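You operate a simulated robot arm through the tools that you are given. There is no shell and no other tool. Be economical: measure what you need, move in short steps, check, and stop when the job is done.

Carry out the task below with a simulated two-armed robot. There is one attempt and no reset: what you move stays moved.

TASK
Turn the knob of disc four to 4. Then close the disc drawer. Then shut the package drawer. Then put the small white bobbin on the top of the packing stand away on the top shelf of the green rack. Then fetch the grey lid and set it on the green disc. Then put the small blue clip on top of the small cream bobbin. Then take the purple cloth and leave it on the upper end shelf. Then put the black cloth on the blue disc. Then take the large carton from the top of the side bench and put it on the shelf of the side bench. Then open the washer drawer, put the blue eye on the top of the side bench away in the inside of the washer drawer, then shut the drawer. Then take the lint wad from the top of the side bench and put it on the top of the teal stand. Do these in the order given. Set down upright: small white bobbin, large carton.

It is judged by the outcome, as a careful person would: the job done as asked, and still so three seconds after it is handed in. It fails if anything else is knocked over, pushed out of place, dropped, spilled or broken. Lids that push on must go on centred and level and be pressed home; caps that screw on are set level and turned clockwise until they are tight. Flat cloth is picked up by pressing the open fingertips on it (5 to 10 N) and closing them slowly along it; thin cloth reads only 2 to 8 mm in the jaws.

THE ROBOT
Two 7-joint arms with two-finger grippers on one trunk, on a base that drives. Base frame: it is fixed to the floor where the robot stands at the start and does not move with it; the origin is under the middle of the robot, x ahead of it, y to its left, z up; the surface under the hand at the start is at about z = 880. Lengths are in mm, angles in degrees, forces in N, time in s.
The left shoulder is at the start at [99, 216, 1091], the right one opposite. With the tool pointing down near the work surface each hand reaches from about 300 to 840 mm from the robot's upright axis, wherever it stands, measured 20 degrees to its own side. Places, roughly: black cloth (7x6x5 cm) [2100, 0, 1000]; blue disc (10x10x1 cm) [-300, -1100, 800]; blue eye (3x3x2 cm) [-4200, 5900, 800]; disc drawer [-5000, 300, 700]; green disc (10x10x1 cm) [-3100, -100, 600]; grey lid (8x8x5 cm) [-3300, 0, 600]; inside of the washer drawer [-5500, 900, 700]; knob of disc four [500, 0, 800]; large carton [-4250, 6000, 750]; lint wad (7x5x2 cm) [-4600, 5900, 800]; package drawer [-5500, 1000, 100]; purple cloth (10x7x3 cm) [100, -1100, 400]; shelf of the side bench [-4700, 5800, 300]; small blue clip (3x2x4 cm) [-3300, -200, 600]; small cream bobbin (6x6x10 cm) [-3300, 200, 600]; small white bobbin (6x6x10 cm) [-3400, 400, 600]; top of the teal stand [-3100, 7100, 800]; top shelf of the green rack [900, 10000, 1200]; upper end shelf [100, -1000, 800]; washer drawer [-5500, 900, 700]. Payload 3.18 kg a hand.
Tool frame (each hand has its own): the origin (TCP) lies between the finger pads and is the grasp point; the fingertips stand 30 mm ahead of it; z points along the fingers, y is the line along which they close. The gripper opens to 144 mm. The gripper's body begins 103 mm behind the TCP.
Orientation is that of the tool frame in the base frame, as [roll, pitch, yaw] about the fixed x, y, z axes, in that order (R = Rz(yaw) Ry(pitch) Rx(roll)). With the fingers straight down and closing along the base's y, the tool's x points along the base's -x, its y along +y and its z along -z.

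THE INTERFACE
- The arms move only by the tool send_rows. It takes "left_commands", "right_commands" or both (then of equal length, played together; a hand with none holds still); each is a list of rows, each a list of 7 numbers: the shift along the tool's x, y, z in units of 400 mm (1.0 is 400 mm), then the turn, a rotation vector about the tool's x, y, z in units of 90 degrees (1.0 is 90 degrees), then the gripper command, from -1 (shut) to 1 (fully open), values between in proportion. In form: [[x, y, z, rx, ry, rz, jaw], ...]. A call has 1 to 10 rows; each row is the pose to reach, as a shift and turn from the pose commanded when the call began, along the tool's axes at that moment. A call with a number of a shift or a turn outside -1 to 1 is refused whole. A row lasts 0.2 s, in which the tool goes at most 50 mm and 8.6 degrees; a call with a longer step from one row to the next is refused whole, and so is a gripper value outside its range. Where a pose cannot be reached the arm comes as near as it can. A force on the tool above 40 N (or 10 N above the force at the start of the call, whichever is more), or a blocked arm, ends the call early, and 0.2 s more pass. Each finger halts on what it meets, pressing with about 21 N; the grip force reading is that of the motor and also rises with nothing between the fingers. The clock runs only during rows and for 0.2 s after the last one: add rows that repeat a pose to give the fingers time. It gives the time, the measured TCP pose, the force on the tool (base axes), the opening and the grip force at its end, in the units of the frame above (readings bear some noise), with the torque about the TCP (base axes, N m) and any sound that the robot's microphone picked up.
- Cameras (640 x 400 px; columns grow to the right, rows downward): "scene" is now at [166.9, -64.3, 1262.8]; the picture's right is [-0.79, -0.61, 0.00], its down [-0.44, 0.57, -0.70] and it looks along [0.43, -0.55, -0.72] (base axes); focal length 214 px, centre (320, 200). "left" rides on the left gripper at [76, -16, -143] in its tool frame; the picture's right is [0.21, 0.98, 0.00], its down [-0.84, 0.18, -0.51] and it looks along [-0.50, 0.11, 0.86] (tool axes); focal length 218 px, centre (320, 200). "right" rides on the right gripper at [76, 16, -143] in its tool frame; the picture's right is [-0.21, 0.98, 0.00], its down [-0.84, -0.18, -0.51] and it looks along [-0.50, -0.11, 0.86] (tool axes); focal length 218 px, centre (320, 200). There is no depth. A picture from a camera that has moved, and an enlarged one, comes with that camera's place and axes in the base frame and with its lens.
- capture(camera): a new picture of that camera. The clock stands still meanwhile.
- slide_trunk(by): slides the trunk up (or, below 0, down) by that many mm; the arms and the scene camera ride with it, the base frame stays. It gives what a move gives, with no picture.
- base_move(legs): drives the robot by 1 to 6 legs, each [ahead, left, turn to the left] in mm, mm and degrees, along the robot's own axes; the way and the turn of a leg run together, so that a leg with both is an arc; at most 1500 mm and 180 degrees a leg. The arms and the cameras ride along, it lands a little off, and it stops where it bumps. It gives what a move gives.
- aim_head(pan, tilt): turns the head with the scene camera to pan (to the left, within 80 degrees either way) and tilt (down, from -29 to 69), counted from straight ahead of the robot. It gives what a move gives.
- close_up(camera, box): a new picture of the part [left, top, right, bottom] of that camera's present view, enlarged. The clock stands still meanwhile.
- hand_in(): hands the job in; it is judged then, once.

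Go step by step. Nothing tells you exact positions but the pictures and the camera data: compare them with the known pose of the tool, close in by small moves and look again before you grip or let go. The budget is 535 turns and 316 pictures, counting those below and the enlarged ones. Unless the task says otherwise, let go and move clear before handing in.

The tools are called after "Call:" as name(argument=value, ...) on one line, values as JSON. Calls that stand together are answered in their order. send_rows: Moves the arms, as the interface text tells. Its arguments: {"type":"object","properties":{"left_commands":{"type":"array","items":{"type":"array","items":{"type":"number"}}},"right_commands":{"type":"array","items":{"type":"array","items":{"type":"number"}}}},"required":[]} The other tools are called the same way: slide_trunk (by) slides the trunk up or down; base_move (legs) drives the base; aim_head (pan, tilt) turns the head that bears the scene camera; capture (camera) takes a picture; close_up (camera, box) takes an enlarged picture of a part of a camera's view; hand_in () hands the job in.

At the start:

```text
time_s: 0.0
left_eef_pos: [487.7, -83.4, 1007.1]
left_orientation: [-179.9, 0.0, -180.0]
left_contact_force: [0.0, 0.0, 0.2]
left_torque: [0.02, -0.01, 0.01]
left_grip_width: 144.2
left_finger_force: 0.0
right_eef_pos: [288.9, -302.2, 1054.0]
right_orientation: [179.9, 0.0, -179.9]
right_contact_force: [-0.8, 0.9, 0.1]
right_torque: [0.0, 0.01, -0.03]
right_grip_width: 143.9
right_finger_force: 0.0
trunk travel left (down, up): [-175.0, 194.0]
robot x, y, heading: [2.8, 1.0, -0.0]
head pan, tilt: [-52.1, 46.0]
```

scene: 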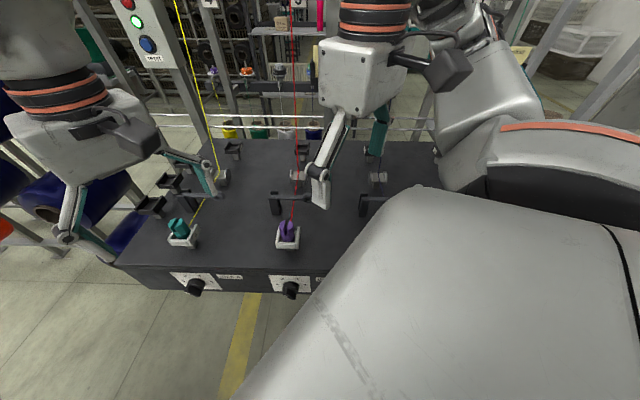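
right: 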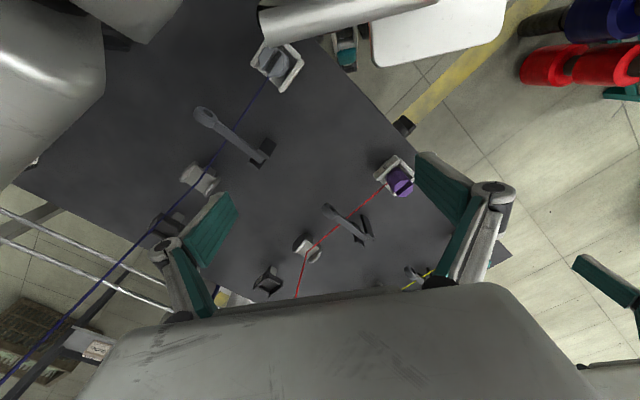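
left: 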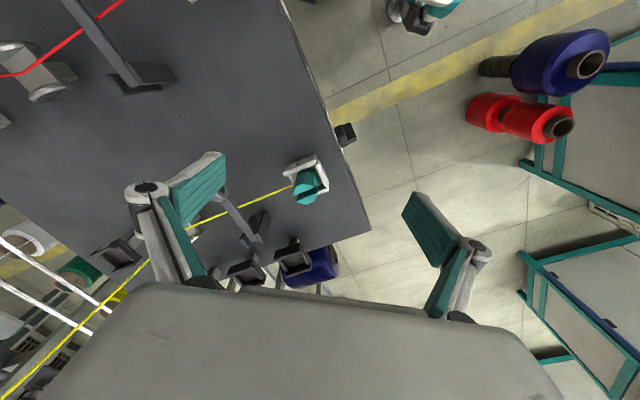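

I see a tension-disc table with knobs along its front face, partly hidden by the arms. I'll look straight ahead first to find disc four's knob.

Call:
aim_head(pan=0, tilt=50)

Call:
capture(camera="scene")

```text
time_s: 1.2
left_eef_pos: [487.5, -82.9, 1007.0]
left_orientation: [-179.9, 0.0, -179.9]
left_contact_force: [0.6, 0.2, -0.5]
left_torque: [0.0, 0.01, -0.01]
left_grip_width: 143.8
left_finger_force: 0.1
right_eef_pos: [289.1, -302.3, 1054.9]
right_orientation: [179.9, 0.0, 180.0]
right_contact_force: [-0.2, 0.3, 0.3]
right_torque: [0.0, -0.01, 0.01]
right_grip_width: 144.1
right_finger_force: 0.0
trunk travel left (down, up): [-175.0, 194.0]
robot x, y, heading: [1.4, 1.4, -0.0]
head pan, tilt: [0.0, 50.0]
```

```text
312 pictures are left
camera scene: at [194.4, -0.9, 1257.2], right [0.0, -1.0, 0.0], down [-0.77, 0.0, -0.64], along [0.64, 0.0, -0.77], focal length 214 px, centre (320, 200)
```

scene: 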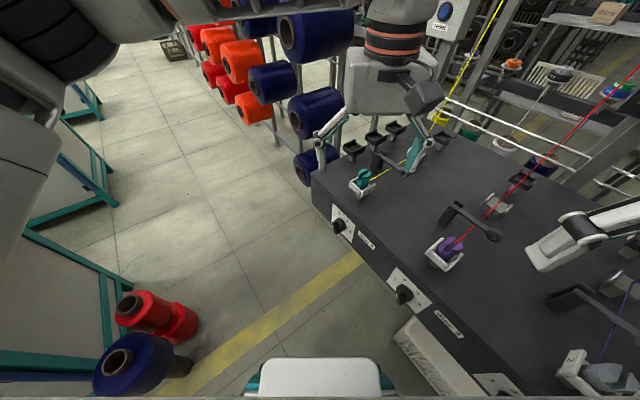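

The far-left knob near pixel (340,226) fits the rough place given for disc four. I'll enlarge it to read its label and dial.

Call:
close_up(camera="scene", box=[300, 180, 400, 260])

Call:
close_up(camera="scene", box=[370, 250, 530, 390])

```text
5.00 times, centred on (350, 220) of scene
camera zoom: at [194.4, -0.9, 1257.2], right [0.0, -1.0, 0.0], down [-0.77, 0.0, -0.64], along [0.64, 0.0, -0.77], focal length 1072 px, centre (170, 100)
```

zoom: 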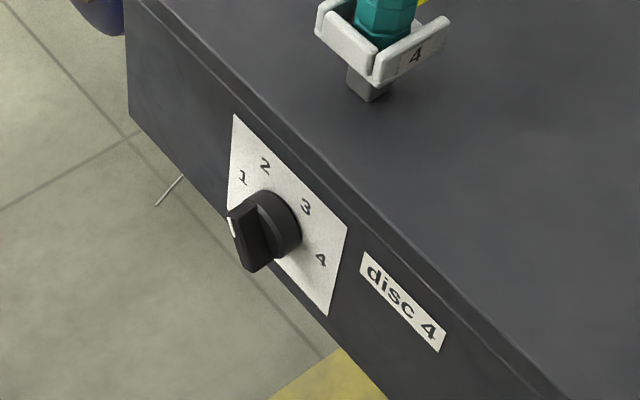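

```text
2.86 times, centred on (450, 320) of scene
camera zoom: at [194.4, -0.9, 1257.2], right [0.0, -1.0, 0.0], down [-0.77, 0.0, -0.64], along [0.64, 0.0, -0.77], focal length 613 px, centre (-51, -143)
```

zoom: 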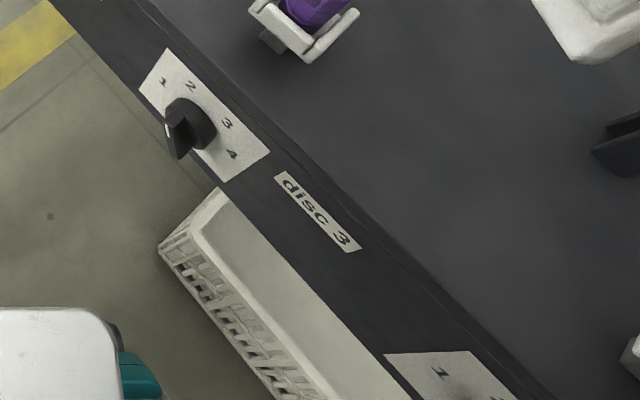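

Disc 4's knob is the far one, at about (489,-51,800), on a face whose normal points roughly (-0.6,0.8). Before backing off to face it I'll check the space behind and to the left.

Call:
aim_head(pan=75, tilt=35)

Call:
capture(camera="scene")

```text
time_s: 2.7
left_eef_pos: [488.6, -83.4, 1006.1]
left_orientation: [-179.9, 0.0, -179.9]
left_contact_force: [0.0, 0.7, -0.4]
left_torque: [0.01, 0.03, -0.01]
left_grip_width: 144.0
left_finger_force: 0.0
right_eef_pos: [290.8, -301.9, 1054.9]
right_orientation: [179.9, 0.0, 180.0]
right_contact_force: [-0.4, -0.1, 0.1]
right_torque: [-0.04, 0.01, 0.02]
right_grip_width: 144.2
right_finger_force: 0.0
trunk travel left (down, up): [-175.0, 194.0]
robot x, y, heading: [5.2, 1.5, 0.0]
head pan, tilt: [75.0, 35.0]
```

```text
309 pictures are left
camera scene: at [140.3, 84.2, 1278.9], right [0.97, -0.26, 0.0], down [-0.15, -0.55, -0.82], along [0.21, 0.79, -0.57], focal length 214 px, centre (320, 200)
```

scene: 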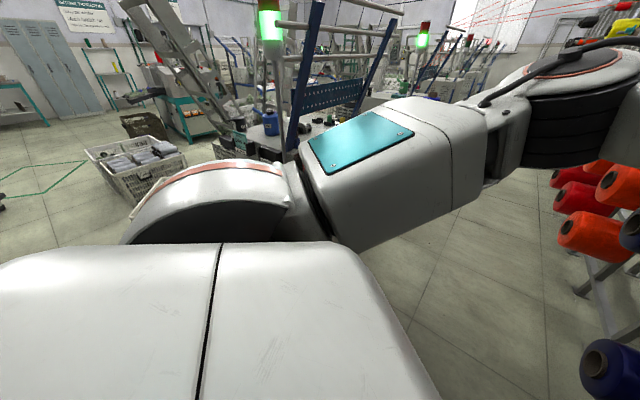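

There is open floor to the left. I'll slide left and then turn to face the knob panel.

Call:
base_move(legs=[[20, 380, 0], [0, 0, -53]])

Call:
aim_head(pan=0, tilt=45)

Call:
capture(camera="scene")

```text
time_s: 5.8
left_eef_pos: [502.5, 215.5, 1007.2]
left_orientation: [-180.0, -0.1, 180.0]
left_contact_force: [0.5, -0.4, -0.6]
left_torque: [0.07, -0.04, 0.04]
left_grip_width: 144.1
left_finger_force: 0.0
right_eef_pos: [302.6, -3.2, 1054.1]
right_orientation: [179.9, 0.0, 179.9]
right_contact_force: [0.0, -1.0, 0.3]
right_torque: [0.08, -0.01, 0.02]
right_grip_width: 144.2
right_finger_force: 0.1
trunk travel left (down, up): [-175.0, 194.0]
robot x, y, heading: [11.9, 297.6, -0.2]
head pan, tilt: [75.0, 35.0]
stopped in leg 1: the robot was blocked; the commanded pose is now the measured one
```

```text
time_s: 7.3
left_eef_pos: [501.2, 217.0, 1005.9]
left_orientation: [-180.0, -0.1, -179.9]
left_contact_force: [0.7, -0.3, 0.5]
left_torque: [-0.02, -0.01, 0.0]
left_grip_width: 144.1
left_finger_force: 0.1
right_eef_pos: [301.6, -2.2, 1054.9]
right_orientation: [-180.0, 0.0, 179.8]
right_contact_force: [-0.1, 0.1, 0.3]
right_torque: [0.0, -0.02, -0.01]
right_grip_width: 144.1
right_finger_force: 0.2
trunk travel left (down, up): [-175.0, 194.0]
robot x, y, heading: [12.0, 302.4, -0.2]
head pan, tilt: [0.0, 45.0]
```

```text
308 pictures are left
camera scene: at [211.9, 300.0, 1264.2], right [0.0, -1.0, 0.0], down [-0.71, 0.0, -0.71], along [0.71, 0.0, -0.71], focal length 214 px, centre (320, 200)
```

scene: 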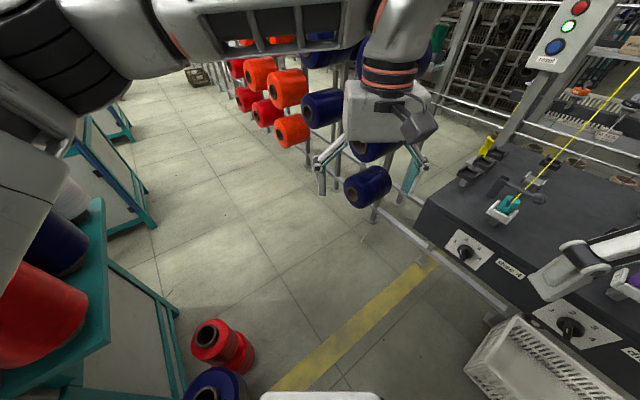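

The base bumped something at y≈300, but this is far enough from the table. I'll ease off slightly, turn right to face the panel, and check again.

Call:
base_move(legs=[[0, -30, 0], [0, 0, -53]])

Call:
capture(camera="scene")

```text
time_s: 10.6
left_eef_pos: [239.5, -170.1, 1006.8]
left_orientation: [-179.8, -0.1, 127.0]
left_contact_force: [0.0, -0.1, -0.7]
left_torque: [-0.01, -0.02, 0.0]
left_grip_width: 144.0
left_finger_force: 0.2
right_eef_pos: [-55.4, -141.6, 1055.0]
right_orientation: [-180.0, -0.1, 126.8]
right_contact_force: [0.7, -0.8, 0.4]
right_torque: [-0.02, -0.01, -0.05]
right_grip_width: 144.1
right_finger_force: 0.0
trunk travel left (down, up): [-175.0, 194.0]
robot x, y, heading: [15.2, 271.1, -53.4]
head pan, tilt: [0.0, 45.0]
```

```text
307 pictures are left
camera scene: at [131.3, 110.4, 1264.2], right [-0.8, -0.6, 0.0], down [-0.42, 0.57, -0.71], along [0.42, -0.57, -0.71], focal length 214 px, centre (320, 200)
```

scene: 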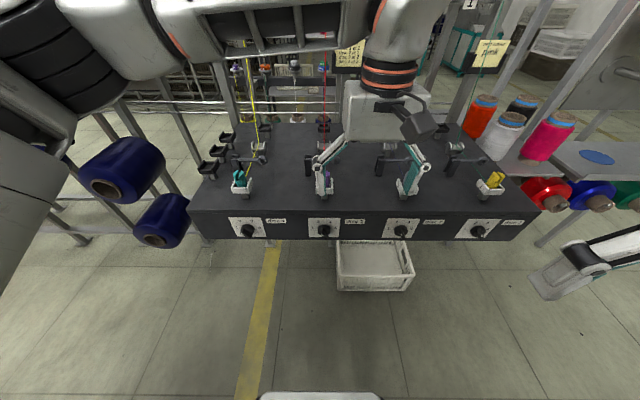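

The table is square ahead and knob 4 is at pixel (248,230). I'll enlarge it to read the pointer angle.

Call:
close_up(camera="scene", box=[222, 206, 302, 256])

```text
8.00 times, centred on (262, 231) of scene
camera zoom: at [131.3, 110.4, 1264.2], right [-0.8, -0.6, 0.0], down [-0.42, 0.57, -0.71], along [0.42, -0.57, -0.71], focal length 1716 px, centre (784, -48)
```

zoom: 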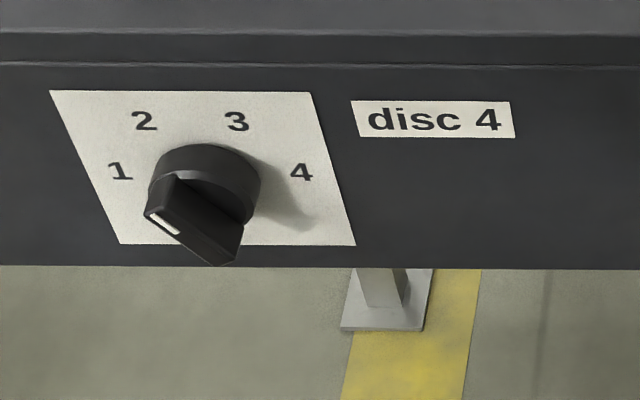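

Knob 4 is a bar knob pointing around "1", with numbers running clockwise from 1 to 4. I'll swing the left tool to point level at the panel, staying clear in front of it, and look with the wrist camera.

Call:
send_rows(left_commands=[[0.027, 0.068, 0, 0, -0.094, 0, 0.5], [0.054, 0.136, 0, 0, -0.188, 0, 0], [0.081, 0.204, 0, 0, -0.282, 0, -0.2], [0.108, 0.272, 0.02, 0, -0.376, 0, -0.2], [0.135, 0.34, 0.04, 0, -0.47, 0, -0.2], [0.162, 0.408, 0.08, 0, -0.564, 0, -0.2], [0.189, 0.476, 0.12, 0, -0.658, 0, -0.2], [0.216, 0.544, 0.16, 0, -0.752, 0, -0.2], [0.243, 0.612, 0.2, 0, -0.846, 0, -0.2], [0.27, 0.68, 0.25, 0, -0.94, 0, -0.2]])

Call:
capture(camera="left")

Call:
capture(camera="scene")

```text
time_s: 12.5
left_eef_pos: [307.0, -80.7, 986.8]
left_orientation: [-138.2, 60.3, 169.3]
left_contact_force: [-1.0, -0.8, 0.2]
left_torque: [0.03, 0.01, 0.02]
left_grip_width: 57.6
left_finger_force: 0.0
left hand out of reach, approached as far as the arm can: row 6, 7, 8, 9
right_eef_pos: [-55.0, -142.5, 1054.7]
right_orientation: [180.0, -0.1, 126.7]
right_contact_force: [-0.1, 0.2, -0.1]
right_torque: [0.03, -0.02, 0.01]
right_grip_width: 144.3
right_finger_force: 0.0
trunk travel left (down, up): [-175.0, 194.0]
robot x, y, heading: [13.0, 272.4, -53.3]
head pan, tilt: [0.0, 45.0]
stopped in row 9 (left hand): the arm was blocked; the commanded pose is now the measured one
```

```text
305 pictures are left
camera left: at [182.7, 27.1, 978.1], right [0.59, 0.63, -0.5], down [0.28, 0.43, 0.86], along [0.76, -0.65, 0.08], focal length 218 px, centre (320, 200)
```

left: 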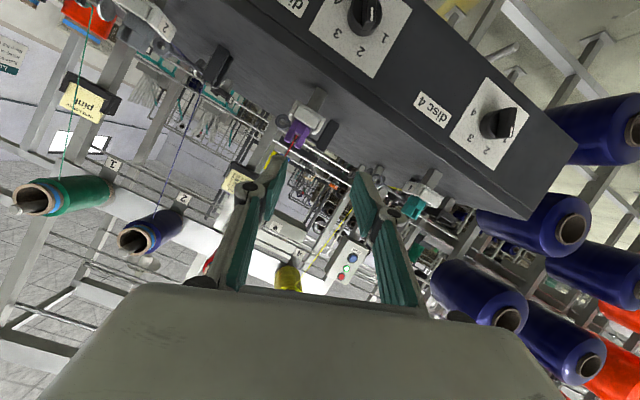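

```text
304 pictures are left
camera scene: at [131.7, 110.0, 1264.0], right [-0.8, -0.6, 0.0], down [-0.42, 0.57, -0.71], along [0.42, -0.57, -0.71], focal length 214 px, centre (320, 200)
```

scene: 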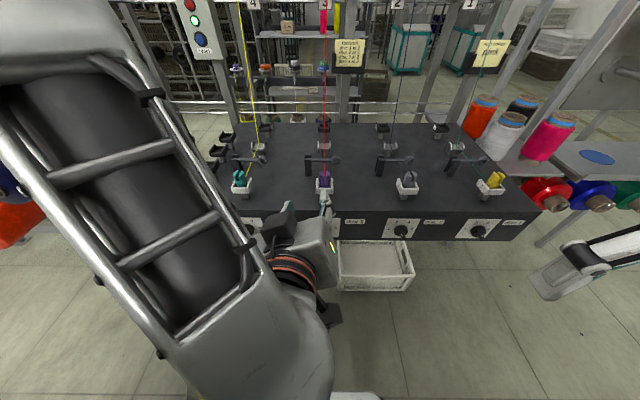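

The pose got cramped, but the wrist camera sees the dial nearly face on. I'll enlarge it to read the angles.

Call:
close_up(camera="left", box=[420, 70, 548, 180])

```text
3.64 times, centred on (484, 125) of left
camera zoom: at [182.7, 27.1, 978.1], right [0.59, 0.63, -0.5], down [0.28, 0.43, 0.86], along [0.76, -0.65, 0.08], focal length 794 px, centre (-276, 473)
```

zoom: 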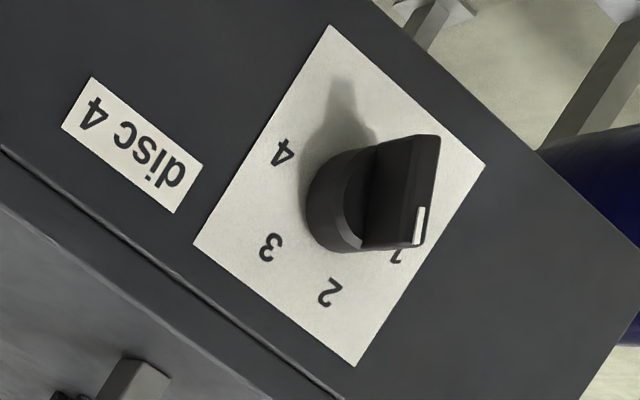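

Reading the dial: the numbers sit at about -90, -30, +30 and +90 degrees, and the pointer is at 2 (-30). It needs +120 degrees clockwise. I'll back away for arm room.

Call:
base_move(legs=[[-110, -60, 0]])

```text
time_s: 13.8
left_eef_pos: [191.1, -28.2, 987.5]
left_orientation: [-138.1, 60.4, 169.4]
left_contact_force: [-0.5, -0.5, -0.8]
left_torque: [0.04, -0.01, 0.01]
left_grip_width: 57.5
left_finger_force: 0.0
right_eef_pos: [-170.9, -90.8, 1055.4]
right_orientation: [179.9, 0.1, 126.9]
right_contact_force: [0.0, -0.4, 0.2]
right_torque: [-0.01, -0.05, 0.01]
right_grip_width: 143.8
right_finger_force: 0.0
trunk travel left (down, up): [-175.0, 194.0]
robot x, y, heading: [-97.3, 319.3, -53.3]
head pan, tilt: [0.0, 45.0]
```

Triangulating the two views puts the knob bar's front at about (473,-34,813). I'll bring the left tool level, aimed into the panel, rolled to match the bar, and about 50 mm short of it.

Call:
send_rows(left_commands=[[0.0136, 0.081, 0.0435, 0.0086, -0.029, -0.0135, -0.2], [0.027, 0.162, 0.087, 0.017, -0.058, -0.027, -0.2], [0.0407, 0.243, 0.1305, 0.026, -0.087, -0.04, -0.2], [0.054, 0.3245, 0.174, 0.0345, -0.1165, -0.054, -0.2], [0.068, 0.4056, 0.2175, 0.043, -0.1456, -0.0675, -0.2], [0.081, 0.487, 0.261, 0.052, -0.175, -0.081, -0.2], [0.095, 0.568, 0.3045, 0.06, -0.204, -0.0945, -0.2], [0.1085, 0.649, 0.348, 0.069, -0.233, -0.108, -0.2], [0.1085, 0.649, 0.348, 0.069, -0.233, -0.108, -0.2]])

Call:
capture(camera="left")

```text
time_s: 14.3
left_eef_pos: [275.3, -45.8, 1000.7]
left_orientation: [-116.1, 50.7, -162.9]
left_contact_force: [-0.1, 0.5, 0.4]
left_torque: [-0.01, 0.03, -0.01]
left_grip_width: 57.7
left_finger_force: 0.0
left hand out of reach, approached as far as the arm can: row 1, 2
right_eef_pos: [-168.7, -90.4, 1055.0]
right_orientation: [180.0, 0.0, 126.8]
right_contact_force: [-0.2, 0.0, -0.2]
right_torque: [0.01, 0.03, 0.0]
right_grip_width: 144.0
right_finger_force: 0.1
trunk travel left (down, up): [-175.0, 194.0]
robot x, y, heading: [-103.9, 321.9, -53.0]
head pan, tilt: [0.0, 45.0]
stopped in row 2 (left hand): the arm was blocked; the commanded pose is now the measured one
```

```text
302 pictures are left
camera left: at [134.2, 38.6, 991.2], right [0.4, 0.57, -0.72], down [0.31, 0.65, 0.69], along [0.87, -0.49, 0.08], focal length 218 px, centre (320, 200)
```

left: 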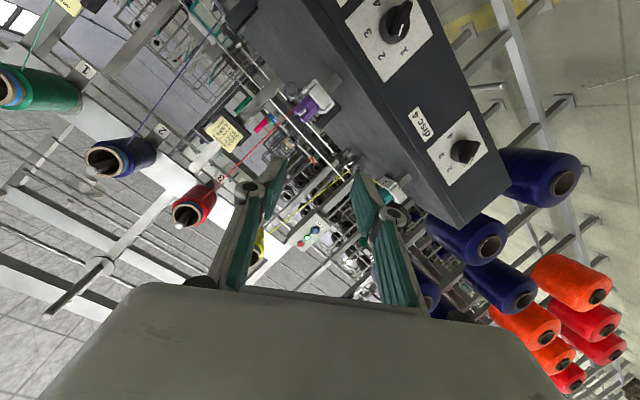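

The arm folded itself into a limit. I'll unwind to tool-down farther out, where there's room, then pitch up from there.

Call:
send_rows(left_commands=[[-0.026, 0.0265, 0.009, -0.0252, 0.0794, 0.0355, -0.2], [-0.052, 0.053, 0.018, -0.0504, 0.1588, 0.071, -0.2], [-0.078, 0.0795, 0.027, -0.0756, 0.2382, 0.1065, -0.2], [-0.104, 0.106, 0.036, -0.1008, 0.3176, 0.142, -0.2], [-0.13, 0.1325, 0.0455, -0.126, 0.397, 0.1775, -0.2], [-0.156, 0.159, 0.0546, -0.1512, 0.4764, 0.213, -0.2], [-0.182, 0.1855, 0.0637, -0.1764, 0.5558, 0.2485, -0.2], [-0.208, 0.212, 0.0728, -0.2016, 0.6352, 0.284, -0.2], [-0.234, 0.2385, 0.082, -0.2268, 0.7146, 0.3195, -0.2], [-0.26, 0.265, 0.091, -0.252, 0.794, 0.355, -0.2]])

Call:
capture(camera="scene")

```text
time_s: 16.5
left_eef_pos: [416.2, 12.4, 1011.1]
left_orientation: [180.0, -0.2, 126.6]
left_contact_force: [0.4, 0.8, 0.2]
left_torque: [0.0, 0.01, -0.01]
left_grip_width: 57.7
left_finger_force: 0.0
left hand out of reach, approached as far as the arm can: row 1, 2
right_eef_pos: [-169.0, -91.6, 1055.2]
right_orientation: [179.9, 0.0, 126.8]
right_contact_force: [0.5, -0.3, 0.1]
right_torque: [-0.01, 0.01, 0.01]
right_grip_width: 144.0
right_finger_force: 0.1
trunk travel left (down, up): [-175.0, 194.0]
robot x, y, heading: [-103.0, 325.4, -53.2]
head pan, tilt: [0.0, 45.0]
```

```text
301 pictures are left
camera scene: at [17.7, 160.9, 1263.9], right [-0.8, -0.6, 0.0], down [-0.42, 0.57, -0.71], along [0.42, -0.57, -0.71], focal length 214 px, centre (320, 200)
```

scene: 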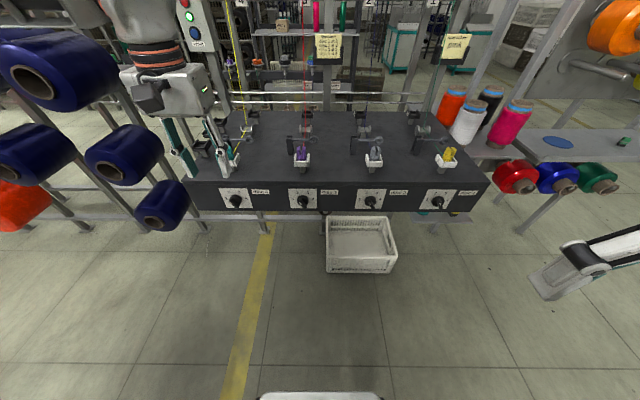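

Clear again. Now I'll pitch the left tool level while dropping slowly, still about 100 mm in front of the panel.

Call:
send_rows(left_commands=[[0.002, 0.005, 0.02, 0, -0.095, 0, -0.2], [0.004, 0.01, 0.05, 0, -0.19, 0, -0.2], [0.006, 0.015, 0.08, 0, -0.285, 0, -0.2], [0.01, 0.02, 0.11, 0, -0.38, 0, -0.2], [0.012, 0.025, 0.14, 0, -0.475, 0, -0.2], [0.015, 0.03, 0.17, 0, -0.57, 0, -0.2], [0.018, 0.035, 0.2, 0, -0.665, 0, -0.2], [0.02, 0.04, 0.23, 0, -0.76, 0, -0.2], [0.022, 0.045, 0.26, 0, -0.855, 0, -0.2], [0.022, 0.045, 0.28, 0, -0.95, 0, -0.2]])

```text
time_s: 18.9
left_eef_pos: [398.9, -26.0, 1028.1]
left_orientation: [-129.0, 72.6, -169.5]
left_contact_force: [-0.8, -0.9, -0.5]
left_torque: [-0.04, -0.01, 0.01]
left_grip_width: 57.7
left_finger_force: 0.1
left hand out of reach, approached as far as the arm can: row 6, 7, 8, 9, 10
right_eef_pos: [-169.2, -91.5, 1055.2]
right_orientation: [180.0, 0.0, 126.8]
right_contact_force: [-0.3, -0.5, 0.8]
right_torque: [0.06, 0.02, 0.04]
right_grip_width: 144.1
right_finger_force: 0.1
trunk travel left (down, up): [-175.0, 194.0]
robot x, y, heading: [-99.1, 319.2, -53.3]
head pan, tilt: [0.0, 45.0]
stopped in row 10 (left hand): the arm was blocked; the commanded pose is now the measured one
```

The wrist limits the pitch here. I'll lower the trunk and back off so the forearm can come in more level.

Call:
base_move(legs=[[-110, 0, 0]])

Call:
slide_trunk(by=-150)

Call:
capture(camera="scene")

```text
time_s: 20.1
left_eef_pos: [331.6, 59.7, 1027.9]
left_orientation: [-128.9, 72.5, -169.5]
left_contact_force: [-0.2, -0.5, 0.4]
left_torque: [-0.02, 0.03, -0.01]
left_grip_width: 57.5
left_finger_force: 0.0
right_eef_pos: [-233.8, -3.8, 1055.1]
right_orientation: [180.0, 0.1, 126.8]
right_contact_force: [0.5, 0.6, 0.4]
right_torque: [-0.06, -0.04, -0.02]
right_grip_width: 143.9
right_finger_force: 0.0
trunk travel left (down, up): [-175.0, 194.0]
robot x, y, heading: [-162.9, 408.4, -53.3]
head pan, tilt: [0.0, 45.0]
```

```text
time_s: 21.8
left_eef_pos: [328.2, 67.3, 626.1]
left_orientation: [-173.7, 48.0, 150.5]
left_contact_force: [-0.2, 0.2, 0.5]
left_torque: [0.02, 0.02, -0.01]
left_grip_width: 57.5
left_finger_force: 0.1
right_eef_pos: [-208.4, -39.5, 825.2]
right_orientation: [179.9, -25.9, 126.7]
right_contact_force: [-0.1, -0.2, 0.1]
right_torque: [-0.04, -0.01, -0.01]
right_grip_width: 143.8
right_finger_force: 0.2
trunk travel left (down, up): [-25.0, 344.0]
robot x, y, heading: [-164.2, 409.7, -53.5]
head pan, tilt: [0.0, 45.0]
```

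```text
300 pictures are left
camera scene: at [44.8, 124.4, 1076.4], right [-0.8, -0.6, 0.0], down [-0.42, 0.57, -0.71], along [0.42, -0.57, -0.71], focal length 214 px, centre (320, 200)
```

scene: 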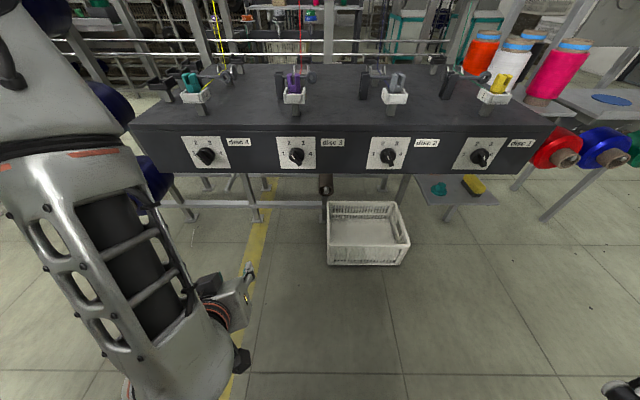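

The trunk leans forward as it goes down. I'll back off a bit more, then bring the left tool up and level in front of knob 4.

Call:
base_move(legs=[[-80, 0, 0]])

```text
time_s: 22.9
left_eef_pos: [279.5, 131.5, 625.5]
left_orientation: [-173.7, 47.9, 150.4]
left_contact_force: [0.4, 0.6, -0.4]
left_torque: [0.04, 0.0, -0.02]
left_grip_width: 57.7
left_finger_force: 0.1
right_eef_pos: [-256.2, 24.3, 825.5]
right_orientation: [179.8, -26.1, 126.7]
right_contact_force: [-0.5, 0.1, -0.2]
right_torque: [0.0, 0.0, 0.02]
right_grip_width: 144.1
right_finger_force: 0.1
trunk travel left (down, up): [-25.0, 344.0]
robot x, y, heading: [-214.1, 470.7, -53.0]
head pan, tilt: [0.0, 45.0]
```

Call:
send_rows(left_commands=[[-0.08, -0.005, 0.002, 0.037, -0.049, -0.0245, -0.2], [-0.161, -0.01, 0.0045, 0.074, -0.098, -0.049, -0.2], [-0.2415, -0.015, 0.007, 0.111, -0.147, -0.0735, -0.2], [-0.322, -0.02, 0.009, 0.1475, -0.196, -0.098, -0.2], [-0.4025, -0.0245, 0.011, 0.184, -0.245, -0.1225, -0.2], [-0.483, -0.029, 0.0135, 0.221, -0.294, -0.147, -0.2], [-0.5635, -0.034, 0.016, 0.258, -0.343, -0.1715, -0.2], [-0.644, -0.039, 0.018, 0.295, -0.392, -0.196, -0.2], [-0.644, -0.039, 0.018, 0.295, -0.392, -0.196, -0.2]])

Call:
capture(camera="left")

```text
time_s: 23.5
left_eef_pos: [305.5, 119.9, 665.3]
left_orientation: [-150.6, 50.4, -178.9]
left_contact_force: [-0.1, -0.8, -0.7]
left_torque: [0.01, -0.03, 0.0]
left_grip_width: 57.7
left_finger_force: 0.0
left hand out of reach, approached as far as the arm can: row 1, 2, 3
right_eef_pos: [-255.8, 24.3, 824.9]
right_orientation: [179.9, -26.1, 126.8]
right_contact_force: [1.0, 0.2, -0.1]
right_torque: [-0.01, 0.01, -0.02]
right_grip_width: 144.0
right_finger_force: 0.0
trunk travel left (down, up): [-25.0, 344.0]
robot x, y, heading: [-211.9, 472.5, -53.4]
head pan, tilt: [0.0, 45.0]
stopped in row 3 (left hand): the arm was blocked; the commanded pose is now the measured one
```

```text
299 pictures are left
camera left: at [151.4, 173.6, 690.6], right [0.22, 0.86, -0.47], down [0.26, 0.41, 0.88], along [0.94, -0.31, -0.13], focal length 218 px, centre (320, 200)
```

left: 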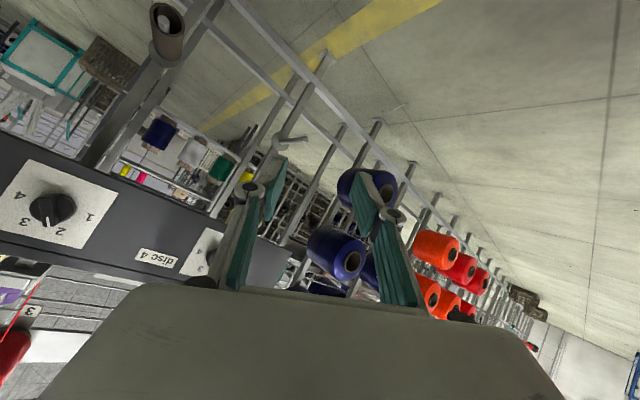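

The wrist keeps hitting its limit with the elbow held high. I'll restore the trunk height and reach well out so the arm straightens, then level the tool there.

Call:
slide_trunk(by=150)

```text
time_s: 25.3
left_eef_pos: [294.0, 128.6, 1068.4]
left_orientation: [-98.0, 58.7, -135.0]
left_contact_force: [0.8, 0.0, -0.1]
left_torque: [-0.02, -0.07, 0.02]
left_grip_width: 57.6
left_finger_force: 0.1
right_eef_pos: [-254.9, 23.4, 973.2]
right_orientation: [179.9, -26.3, 126.7]
right_contact_force: [-0.1, -0.4, 0.0]
right_torque: [0.06, 0.0, 0.01]
right_grip_width: 144.0
right_finger_force: 0.0
trunk travel left (down, up): [-175.0, 194.0]
robot x, y, heading: [-214.7, 471.8, -53.3]
head pan, tilt: [0.0, 45.0]
```

Call:
capture(camera="scene")

```text
298 pictures are left
camera scene: at [-93.6, 309.9, 1263.6], right [-0.8, -0.6, 0.0], down [-0.42, 0.57, -0.71], along [0.42, -0.57, -0.71], focal length 214 px, centre (320, 200)
```

scene: 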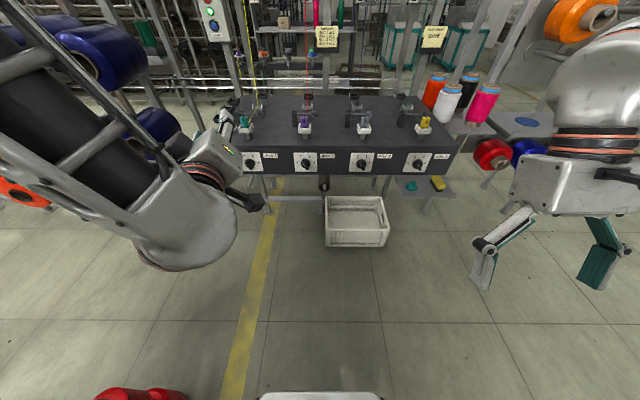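

The torso is upright again and the left tool is now nearly level at z≈1068. I'll align it with the panel and move outward before lowering.

Call:
send_rows(left_commands=[[0.022, 0.021, 0.064, 0.033, 0.009, 0.0035, -0.2], [0.043, 0.042, 0.129, 0.066, 0.018, 0.007, -0.2], [0.065, 0.063, 0.193, 0.1, 0.027, 0.01, -0.2], [0.086, 0.084, 0.258, 0.133, 0.036, 0.0135, -0.2], [0.108, 0.105, 0.322, 0.166, 0.045, 0.017, -0.2], [0.108, 0.105, 0.322, 0.166, 0.045, 0.017, -0.2]])

```text
time_s: 26.3
left_eef_pos: [290.0, 76.6, 1092.3]
left_orientation: [-94.4, 51.1, -136.0]
left_contact_force: [0.2, -0.6, 1.4]
left_torque: [0.02, -0.01, -0.02]
left_grip_width: 57.6
left_finger_force: 0.0
left hand out of reach, approached as far as the arm can: row 1, 2, 3, 4
right_eef_pos: [-255.1, 25.1, 976.6]
right_orientation: [179.9, -26.1, 126.7]
right_contact_force: [-0.4, -0.1, -0.1]
right_torque: [0.0, 0.02, 0.0]
right_grip_width: 144.0
right_finger_force: 0.2
trunk travel left (down, up): [-175.0, 194.0]
robot x, y, heading: [-210.5, 472.3, -53.4]
head pan, tilt: [0.0, 45.0]
stopped in row 4 (left hand): the arm was blocked; the commanded pose is now the measured one
```

I'll test pure forward translation from this pose to let the arm straighten.

Call:
send_rows(left_commands=[[0, 0, 0.08, 0, 0, 0, -0.2], [0, 0, 0.16, 0, 0, 0, -0.2], [0, 0, 0.24, 0, 0, 0, -0.2], [0, 0, 0.32, 0, 0, 0, -0.2]])

Call:
aim_head(pan=25, tilt=30)

Call:
capture(camera="scene")

```text
time_s: 27.3
left_eef_pos: [351.7, -28.6, 1111.0]
left_orientation: [-96.6, 51.5, -137.0]
left_contact_force: [1.0, -0.5, -0.4]
left_torque: [0.01, 0.02, -0.03]
left_grip_width: 57.4
left_finger_force: 0.1
left hand out of reach, approached as far as the arm can: row 1, 2, 3, 4
right_eef_pos: [-254.7, 24.1, 973.9]
right_orientation: [179.9, -26.1, 126.7]
right_contact_force: [0.5, -1.0, -0.1]
right_torque: [0.01, 0.05, 0.0]
right_grip_width: 144.0
right_finger_force: 0.0
trunk travel left (down, up): [-175.0, 194.0]
robot x, y, heading: [-211.0, 472.1, -53.5]
head pan, tilt: [0.0, 45.0]
```

```text
time_s: 28.2
left_eef_pos: [349.4, -28.8, 1112.4]
left_orientation: [-96.6, 51.6, -136.8]
left_contact_force: [-0.3, 0.1, 0.1]
left_torque: [0.04, 0.02, 0.02]
left_grip_width: 57.8
left_finger_force: 0.1
right_eef_pos: [-255.4, 23.8, 974.6]
right_orientation: [179.9, -26.2, 126.6]
right_contact_force: [0.3, -0.2, -0.3]
right_torque: [0.01, 0.02, 0.02]
right_grip_width: 144.0
right_finger_force: 0.2
trunk travel left (down, up): [-175.0, 194.0]
robot x, y, heading: [-214.8, 474.5, -53.3]
head pan, tilt: [25.0, 30.0]
```

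```text
297 pictures are left
camera scene: at [-63.2, 333.2, 1286.7], right [-0.48, -0.88, 0.0], down [-0.44, 0.24, -0.87], along [0.76, -0.41, -0.5], focal length 214 px, centre (320, 200)
```

scene: 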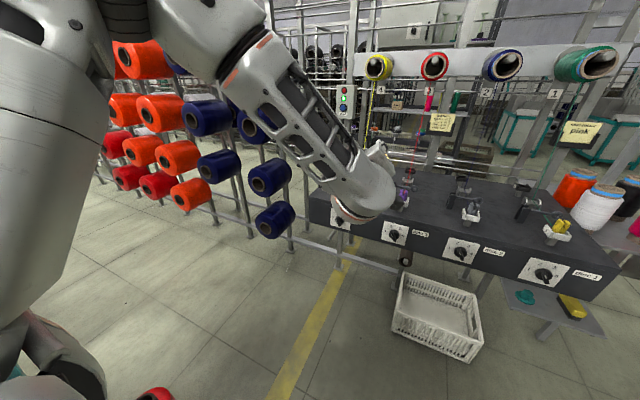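

The elbow is riding high, which is what limits the wrist. I'll drop the hand low with the arm nearly straight so the elbow comes down, then raise it back with the forearm level.

Call:
send_rows(left_commands=[[0.04, 0.07, -0.028, -0.004, 0.053, 0.051, -0.2], [0.08, 0.141, -0.056, -0.008, 0.106, 0.102, -0.2], [0.12, 0.212, -0.084, -0.012, 0.159, 0.153, -0.2], [0.16, 0.282, -0.112, -0.016, 0.212, 0.204, -0.2], [0.2, 0.353, -0.14, -0.02, 0.266, 0.255, -0.2], [0.24, 0.423, -0.167, -0.025, 0.319, 0.306, -0.2], [0.28, 0.494, -0.195, -0.029, 0.372, 0.357, -0.2], [0.32, 0.564, -0.223, -0.033, 0.425, 0.408, -0.2], [0.359, 0.635, -0.251, -0.037, 0.478, 0.459, -0.2], [0.359, 0.635, -0.251, -0.037, 0.478, 0.459, -0.2]])

```text
time_s: 30.4
left_eef_pos: [343.4, 128.4, 849.9]
left_orientation: [179.6, 45.7, 125.4]
left_contact_force: [-0.6, -0.2, 0.4]
left_torque: [0.01, 0.0, 0.02]
left_grip_width: 57.8
left_finger_force: 0.0
left hand out of reach, approached as far as the arm can: row 1, 2, 3, 4, 5, 6, 7, 8
right_eef_pos: [-254.2, 23.9, 975.6]
right_orientation: [179.9, -26.1, 126.7]
right_contact_force: [0.4, -0.3, -0.5]
right_torque: [0.01, -0.02, 0.02]
right_grip_width: 144.2
right_finger_force: 0.0
trunk travel left (down, up): [-175.0, 194.0]
robot x, y, heading: [-210.7, 476.3, -53.6]
head pan, tilt: [25.0, 30.0]
```

Call:
send_rows(left_commands=[[0.094, 0.003, 0.035, 0, 0.018, 0, -0.2], [0.188, 0.006, 0.07, 0, 0.037, 0, -0.2], [0.283, 0.009, 0.106, 0, 0.056, 0, -0.2], [0.377, 0.012, 0.141, 0, 0.074, 0, -0.2], [0.471, 0.015, 0.177, 0, 0.093, 0, -0.2], [0.565, 0.018, 0.212, 0, 0.111, 0, -0.2], [0.66, 0.021, 0.247, 0, 0.13, 0, -0.2], [0.754, 0.025, 0.283, 0, 0.148, 0, -0.2], [0.848, 0.028, 0.318, 0, 0.167, 0, -0.2], [0.848, 0.028, 0.318, 0, 0.167, 0, -0.2]])

Call:
capture(camera="scene")

```text
time_s: 32.6
left_eef_pos: [294.8, 151.6, 549.0]
left_orientation: [177.8, 25.7, 125.7]
left_contact_force: [0.9, 0.4, -0.2]
left_torque: [0.04, -0.01, -0.02]
left_grip_width: 57.7
left_finger_force: 0.1
left hand out of reach, approached as far as the arm can: row 1, 2, 3, 4, 5, 6, 7, 8, 9, 10
right_eef_pos: [-254.6, 24.2, 975.7]
right_orientation: [179.9, -26.1, 126.7]
right_contact_force: [-0.3, 0.0, 1.0]
right_torque: [-0.01, -0.01, -0.02]
right_grip_width: 144.0
right_finger_force: 0.1
trunk travel left (down, up): [-175.0, 194.0]
robot x, y, heading: [-213.5, 474.8, -53.3]
head pan, tilt: [25.0, 30.0]
```

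```text
296 pictures are left
camera scene: at [-63.6, 333.8, 1287.1], right [-0.48, -0.88, 0.0], down [-0.44, 0.24, -0.87], along [0.76, -0.41, -0.5], focal length 214 px, centre (320, 200)
```

scene: 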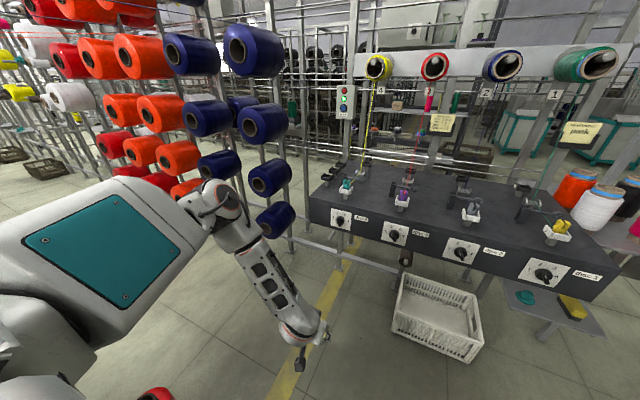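

The knob can be turned with the tool pointing down: sweep a closed fingertip against the bar's pointer side, then press it down to 4. I'll raise the left hand back to tool-down.

Call:
send_rows(left_commands=[[-0.047, 0.005, -0.0966, 0, 0.0286, 0, -1], [-0.094, 0.01, -0.193, 0, 0.057, 0, -1], [-0.141, 0.015, -0.29, 0, 0.086, 0, -1], [-0.188, 0.02, -0.386, 0, 0.114, 0, -1], [-0.235, 0.025, -0.483, 0, 0.143, 0, -1], [-0.282, 0.03, -0.58, 0, 0.172, 0, -1], [-0.329, 0.035, -0.676, 0, 0.2, 0, -1], [-0.376, 0.04, -0.773, 0, 0.229, 0, -1], [-0.423, 0.045, -0.87, 0, 0.257, 0, -1], [-0.47, 0.05, -0.966, 0, 0.286, 0, -1]])

Call:
aim_head(pan=18, tilt=35)

```text
time_s: 34.8
left_eef_pos: [300.4, 145.1, 979.5]
left_orientation: [178.1, -0.2, 126.7]
left_contact_force: [-0.2, 0.2, 0.2]
left_torque: [0.01, -0.04, -0.02]
left_grip_width: 0.1
left_finger_force: 21.1
right_eef_pos: [-256.3, 23.7, 976.4]
right_orientation: [179.9, -26.2, 126.7]
right_contact_force: [-0.2, 0.4, 0.6]
right_torque: [0.02, 0.01, 0.01]
right_grip_width: 144.1
right_finger_force: 0.1
trunk travel left (down, up): [-175.0, 194.0]
robot x, y, heading: [-211.5, 472.8, -53.3]
head pan, tilt: [25.0, 30.0]
```

```text
time_s: 35.4
left_eef_pos: [300.1, 145.3, 977.0]
left_orientation: [178.0, -0.1, 126.8]
left_contact_force: [-0.2, 0.0, 0.4]
left_torque: [-0.03, 0.02, 0.04]
left_grip_width: 0.0
left_finger_force: 20.9
right_eef_pos: [-254.8, 24.0, 974.6]
right_orientation: [179.9, -26.0, 126.6]
right_contact_force: [0.1, 0.0, 0.1]
right_torque: [0.0, -0.01, 0.02]
right_grip_width: 143.9
right_finger_force: 0.1
trunk travel left (down, up): [-175.0, 194.0]
robot x, y, heading: [-215.2, 471.4, -53.6]
head pan, tilt: [18.0, 35.0]
```

Call:
base_move(legs=[[190, 0, 0]])

Call:
capture(camera="scene")

Call:
capture(camera="left")

```text
time_s: 37.0
left_eef_pos: [414.5, -7.8, 978.4]
left_orientation: [178.0, -0.1, 126.8]
left_contact_force: [0.2, -0.2, -0.2]
left_torque: [0.01, 0.01, 0.03]
left_grip_width: 0.1
left_finger_force: 21.1
right_eef_pos: [-143.5, -129.4, 975.6]
right_orientation: [-180.0, -26.2, 126.7]
right_contact_force: [0.6, 0.6, 0.7]
right_torque: [0.06, 0.04, -0.02]
right_grip_width: 144.1
right_finger_force: 0.1
trunk travel left (down, up): [-175.0, 194.0]
robot x, y, heading: [-97.5, 317.2, -53.4]
head pan, tilt: [18.0, 35.0]
```

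```text
295 pictures are left
camera scene: at [42.9, 171.9, 1278.9], right [-0.58, -0.82, 0.0], down [-0.47, 0.33, -0.82], along [0.67, -0.47, -0.57], focal length 214 px, centre (320, 200)
```

scene: 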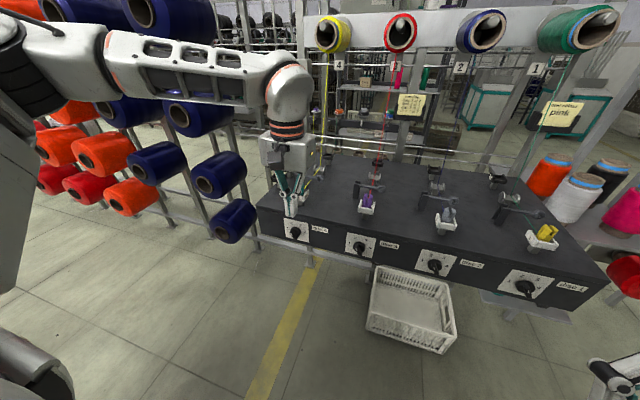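

```text
294 pictures are left
camera left: at [349.5, 41.0, 1119.9], right [0.66, 0.75, 0.03], down [0.63, -0.58, 0.51], along [0.4, -0.32, -0.86], focal length 218 px, centre (320, 200)
```

left: 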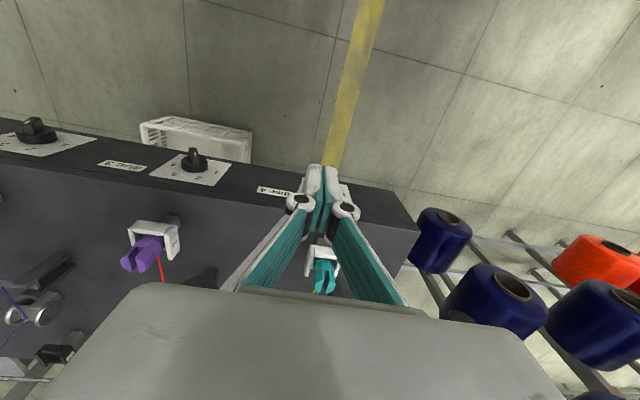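

The closed left fingers are near the knob with the tool down. I'll lower them in front of the panel, left of the bar, about 25 mm short of it.

Call:
send_rows(left_commands=[[-0.02, 0.05, 0.06, 0.005, 0, 0, -1], [-0.04, 0.1, 0.12, 0.01, 0, 0, -1], [-0.06, 0.13, 0.18, 0.015, 0, 0, -1], [-0.075, 0.155, 0.25, 0.02, 0, 0, -1], [-0.075, 0.155, 0.3135, 0.022, 0, 0, -1], [-0.075, 0.155, 0.3135, 0.022, 0, 0, -1]])

Call:
close_up(camera="scene", box=[250, 180, 346, 240])

Call:
capture(camera="left")

```text
time_s: 38.4
left_eef_pos: [485.3, 9.0, 854.5]
left_orientation: [180.0, -0.1, 126.8]
left_contact_force: [-0.2, 0.3, 0.5]
left_torque: [-0.03, 0.0, 0.01]
left_grip_width: 0.0
left_finger_force: 20.9
right_eef_pos: [-142.3, -129.0, 976.3]
right_orientation: [180.0, -26.1, 126.7]
right_contact_force: [0.2, 0.7, 1.0]
right_torque: [0.0, -0.04, 0.0]
right_grip_width: 143.9
right_finger_force: 0.0
trunk travel left (down, up): [-175.0, 194.0]
robot x, y, heading: [-98.4, 319.9, -53.2]
head pan, tilt: [18.0, 35.0]
```

```text
6.67 times, centred on (298, 210) of scene
camera zoom: at [42.3, 172.7, 1279.1], right [-0.58, -0.82, 0.0], down [-0.47, 0.33, -0.82], along [0.67, -0.47, -0.57], focal length 1430 px, centre (467, 133)
```

zoom: 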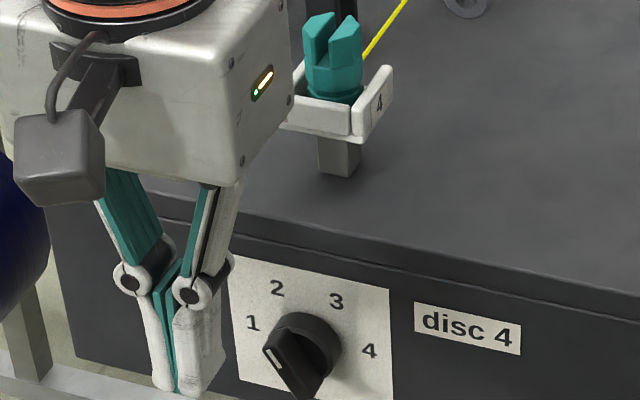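

```text
292 pictures are left
camera left: at [424.6, 60.3, 997.1], right [0.66, 0.75, 0.0], down [0.65, -0.57, 0.51], along [0.38, -0.33, -0.86], focal length 218 px, centre (320, 200)
```

left: 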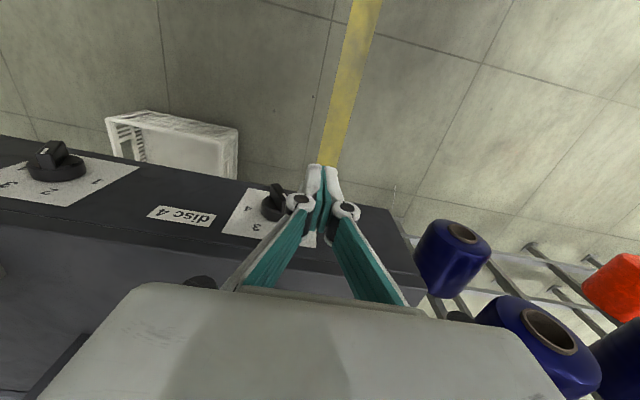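

Tip and knob project where I expected. I'll move forward beside the bar and then sweep right.

Call:
send_rows(left_commands=[[-0.02, 0, 0.01, 0, 0, 0, -1], [-0.045, 0, 0.01, 0, 0, 0, -1], [-0.065, 0, 0.01, 0, 0, 0, -1], [-0.065, 0, 0.01, 0, 0, 0, -1]])

Call:
close_up(camera="scene", box=[258, 200, 338, 250])

Call:
close_up(camera="left", box=[220, 150, 380, 250])

```text
time_s: 39.4
left_eef_pos: [500.6, -12.1, 851.0]
left_orientation: [-180.0, -0.1, 126.7]
left_contact_force: [-0.1, 0.6, -0.2]
left_torque: [0.03, -0.02, -0.02]
left_grip_width: 0.0
left_finger_force: 21.0
right_eef_pos: [-142.6, -128.3, 974.5]
right_orientation: [179.9, -26.1, 126.7]
right_contact_force: [0.2, 0.3, -0.5]
right_torque: [0.0, 0.02, 0.05]
right_grip_width: 143.6
right_finger_force: 0.1
trunk travel left (down, up): [-175.0, 194.0]
robot x, y, heading: [-100.1, 318.8, -53.5]
head pan, tilt: [18.0, 35.0]
```

```text
8.00 times, centred on (298, 225) of scene
camera zoom: at [42.5, 172.5, 1279.0], right [-0.58, -0.82, 0.0], down [-0.47, 0.33, -0.82], along [0.67, -0.47, -0.57], focal length 1716 px, centre (496, 0)
```

zoom: 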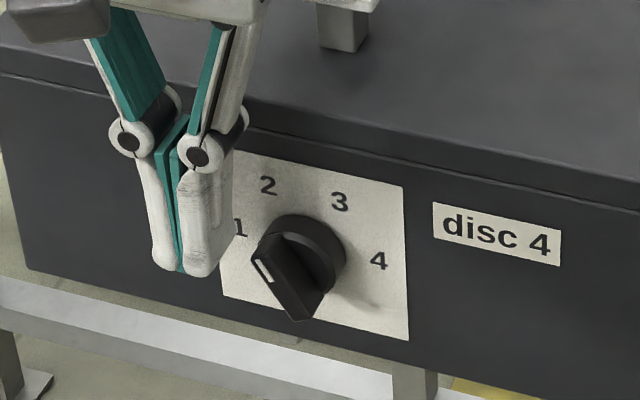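

```text
4.00 times, centred on (300, 200) of left
camera zoom: at [439.8, 39.7, 993.7], right [0.66, 0.75, 0.0], down [0.65, -0.57, 0.51], along [0.38, -0.33, -0.86], focal length 873 px, centre (400, 200)
```

zoom: 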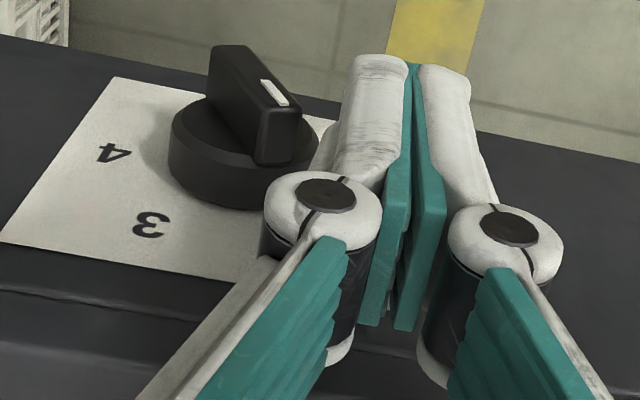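

Call:
send_rows(left_commands=[[0, -0.02, 0, 0, 0, 0, -1], [0, -0.04, 0, 0, 0, 0, -1], [0, -0.055, 0, 0, 0, 0, -1], [0, -0.055, 0, 0, 0, 0, -1]])

Call:
close_up(camera="scene", box=[258, 200, 338, 250])

```text
time_s: 40.4
left_eef_pos: [483.0, -24.3, 850.4]
left_orientation: [180.0, -0.1, 126.6]
left_contact_force: [0.6, -0.3, -0.7]
left_torque: [-0.01, 0.0, 0.03]
left_grip_width: 0.2
left_finger_force: 21.5
right_eef_pos: [-142.1, -129.5, 975.2]
right_orientation: [179.9, -26.2, 126.7]
right_contact_force: [-0.2, -0.6, -0.3]
right_torque: [0.02, -0.02, 0.0]
right_grip_width: 143.9
right_finger_force: 0.1
trunk travel left (down, up): [-175.0, 194.0]
robot x, y, heading: [-101.6, 317.1, -53.2]
head pan, tilt: [18.0, 35.0]
```

```text
8.00 times, centred on (298, 225) of scene
camera zoom: at [42.7, 172.3, 1278.7], right [-0.58, -0.81, 0.0], down [-0.47, 0.33, -0.82], along [0.67, -0.47, -0.57], focal length 1716 px, centre (496, 0)
```

zoom: 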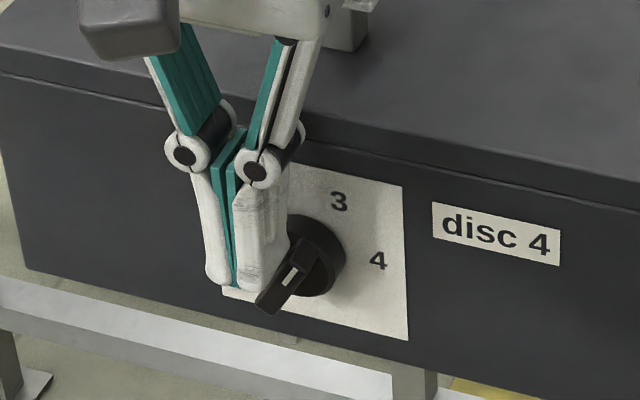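

The bar swung past vertical. I'll raise the finger slightly and keep sweeping right.

Call:
send_rows(left_commands=[[0, -0.01, -0.01, 0, 0, 0, -1], [0, -0.025, -0.015, 0, 0, 0, -1], [0, -0.04, -0.018, 0, 0, 0, -1], [0, -0.05, -0.018, 0, 0, 0, -1], [0, -0.05, -0.018, 0, 0, 0, -1]])

Call:
close_up(camera="scene", box=[258, 200, 338, 250])

```text
time_s: 41.6
left_eef_pos: [467.4, -36.6, 857.9]
left_orientation: [-180.0, 0.0, 126.7]
left_contact_force: [0.5, 0.6, -0.7]
left_torque: [0.0, -0.02, -0.01]
left_grip_width: 0.0
left_finger_force: 21.0
right_eef_pos: [-142.6, -129.0, 974.9]
right_orientation: [180.0, -26.1, 126.8]
right_contact_force: [0.6, -0.4, 0.3]
right_torque: [-0.03, 0.02, -0.02]
right_grip_width: 143.9
right_finger_force: 0.0
trunk travel left (down, up): [-175.0, 194.0]
robot x, y, heading: [-98.1, 317.6, -53.3]
head pan, tilt: [18.0, 35.0]
```

```text
8.00 times, centred on (298, 225) of scene
camera zoom: at [42.5, 172.5, 1279.0], right [-0.58, -0.82, 0.0], down [-0.47, 0.33, -0.82], along [0.67, -0.47, -0.57], focal length 1716 px, centre (496, 0)
```

zoom: 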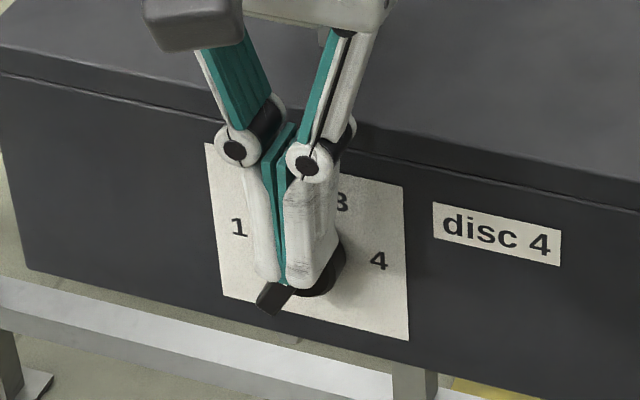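

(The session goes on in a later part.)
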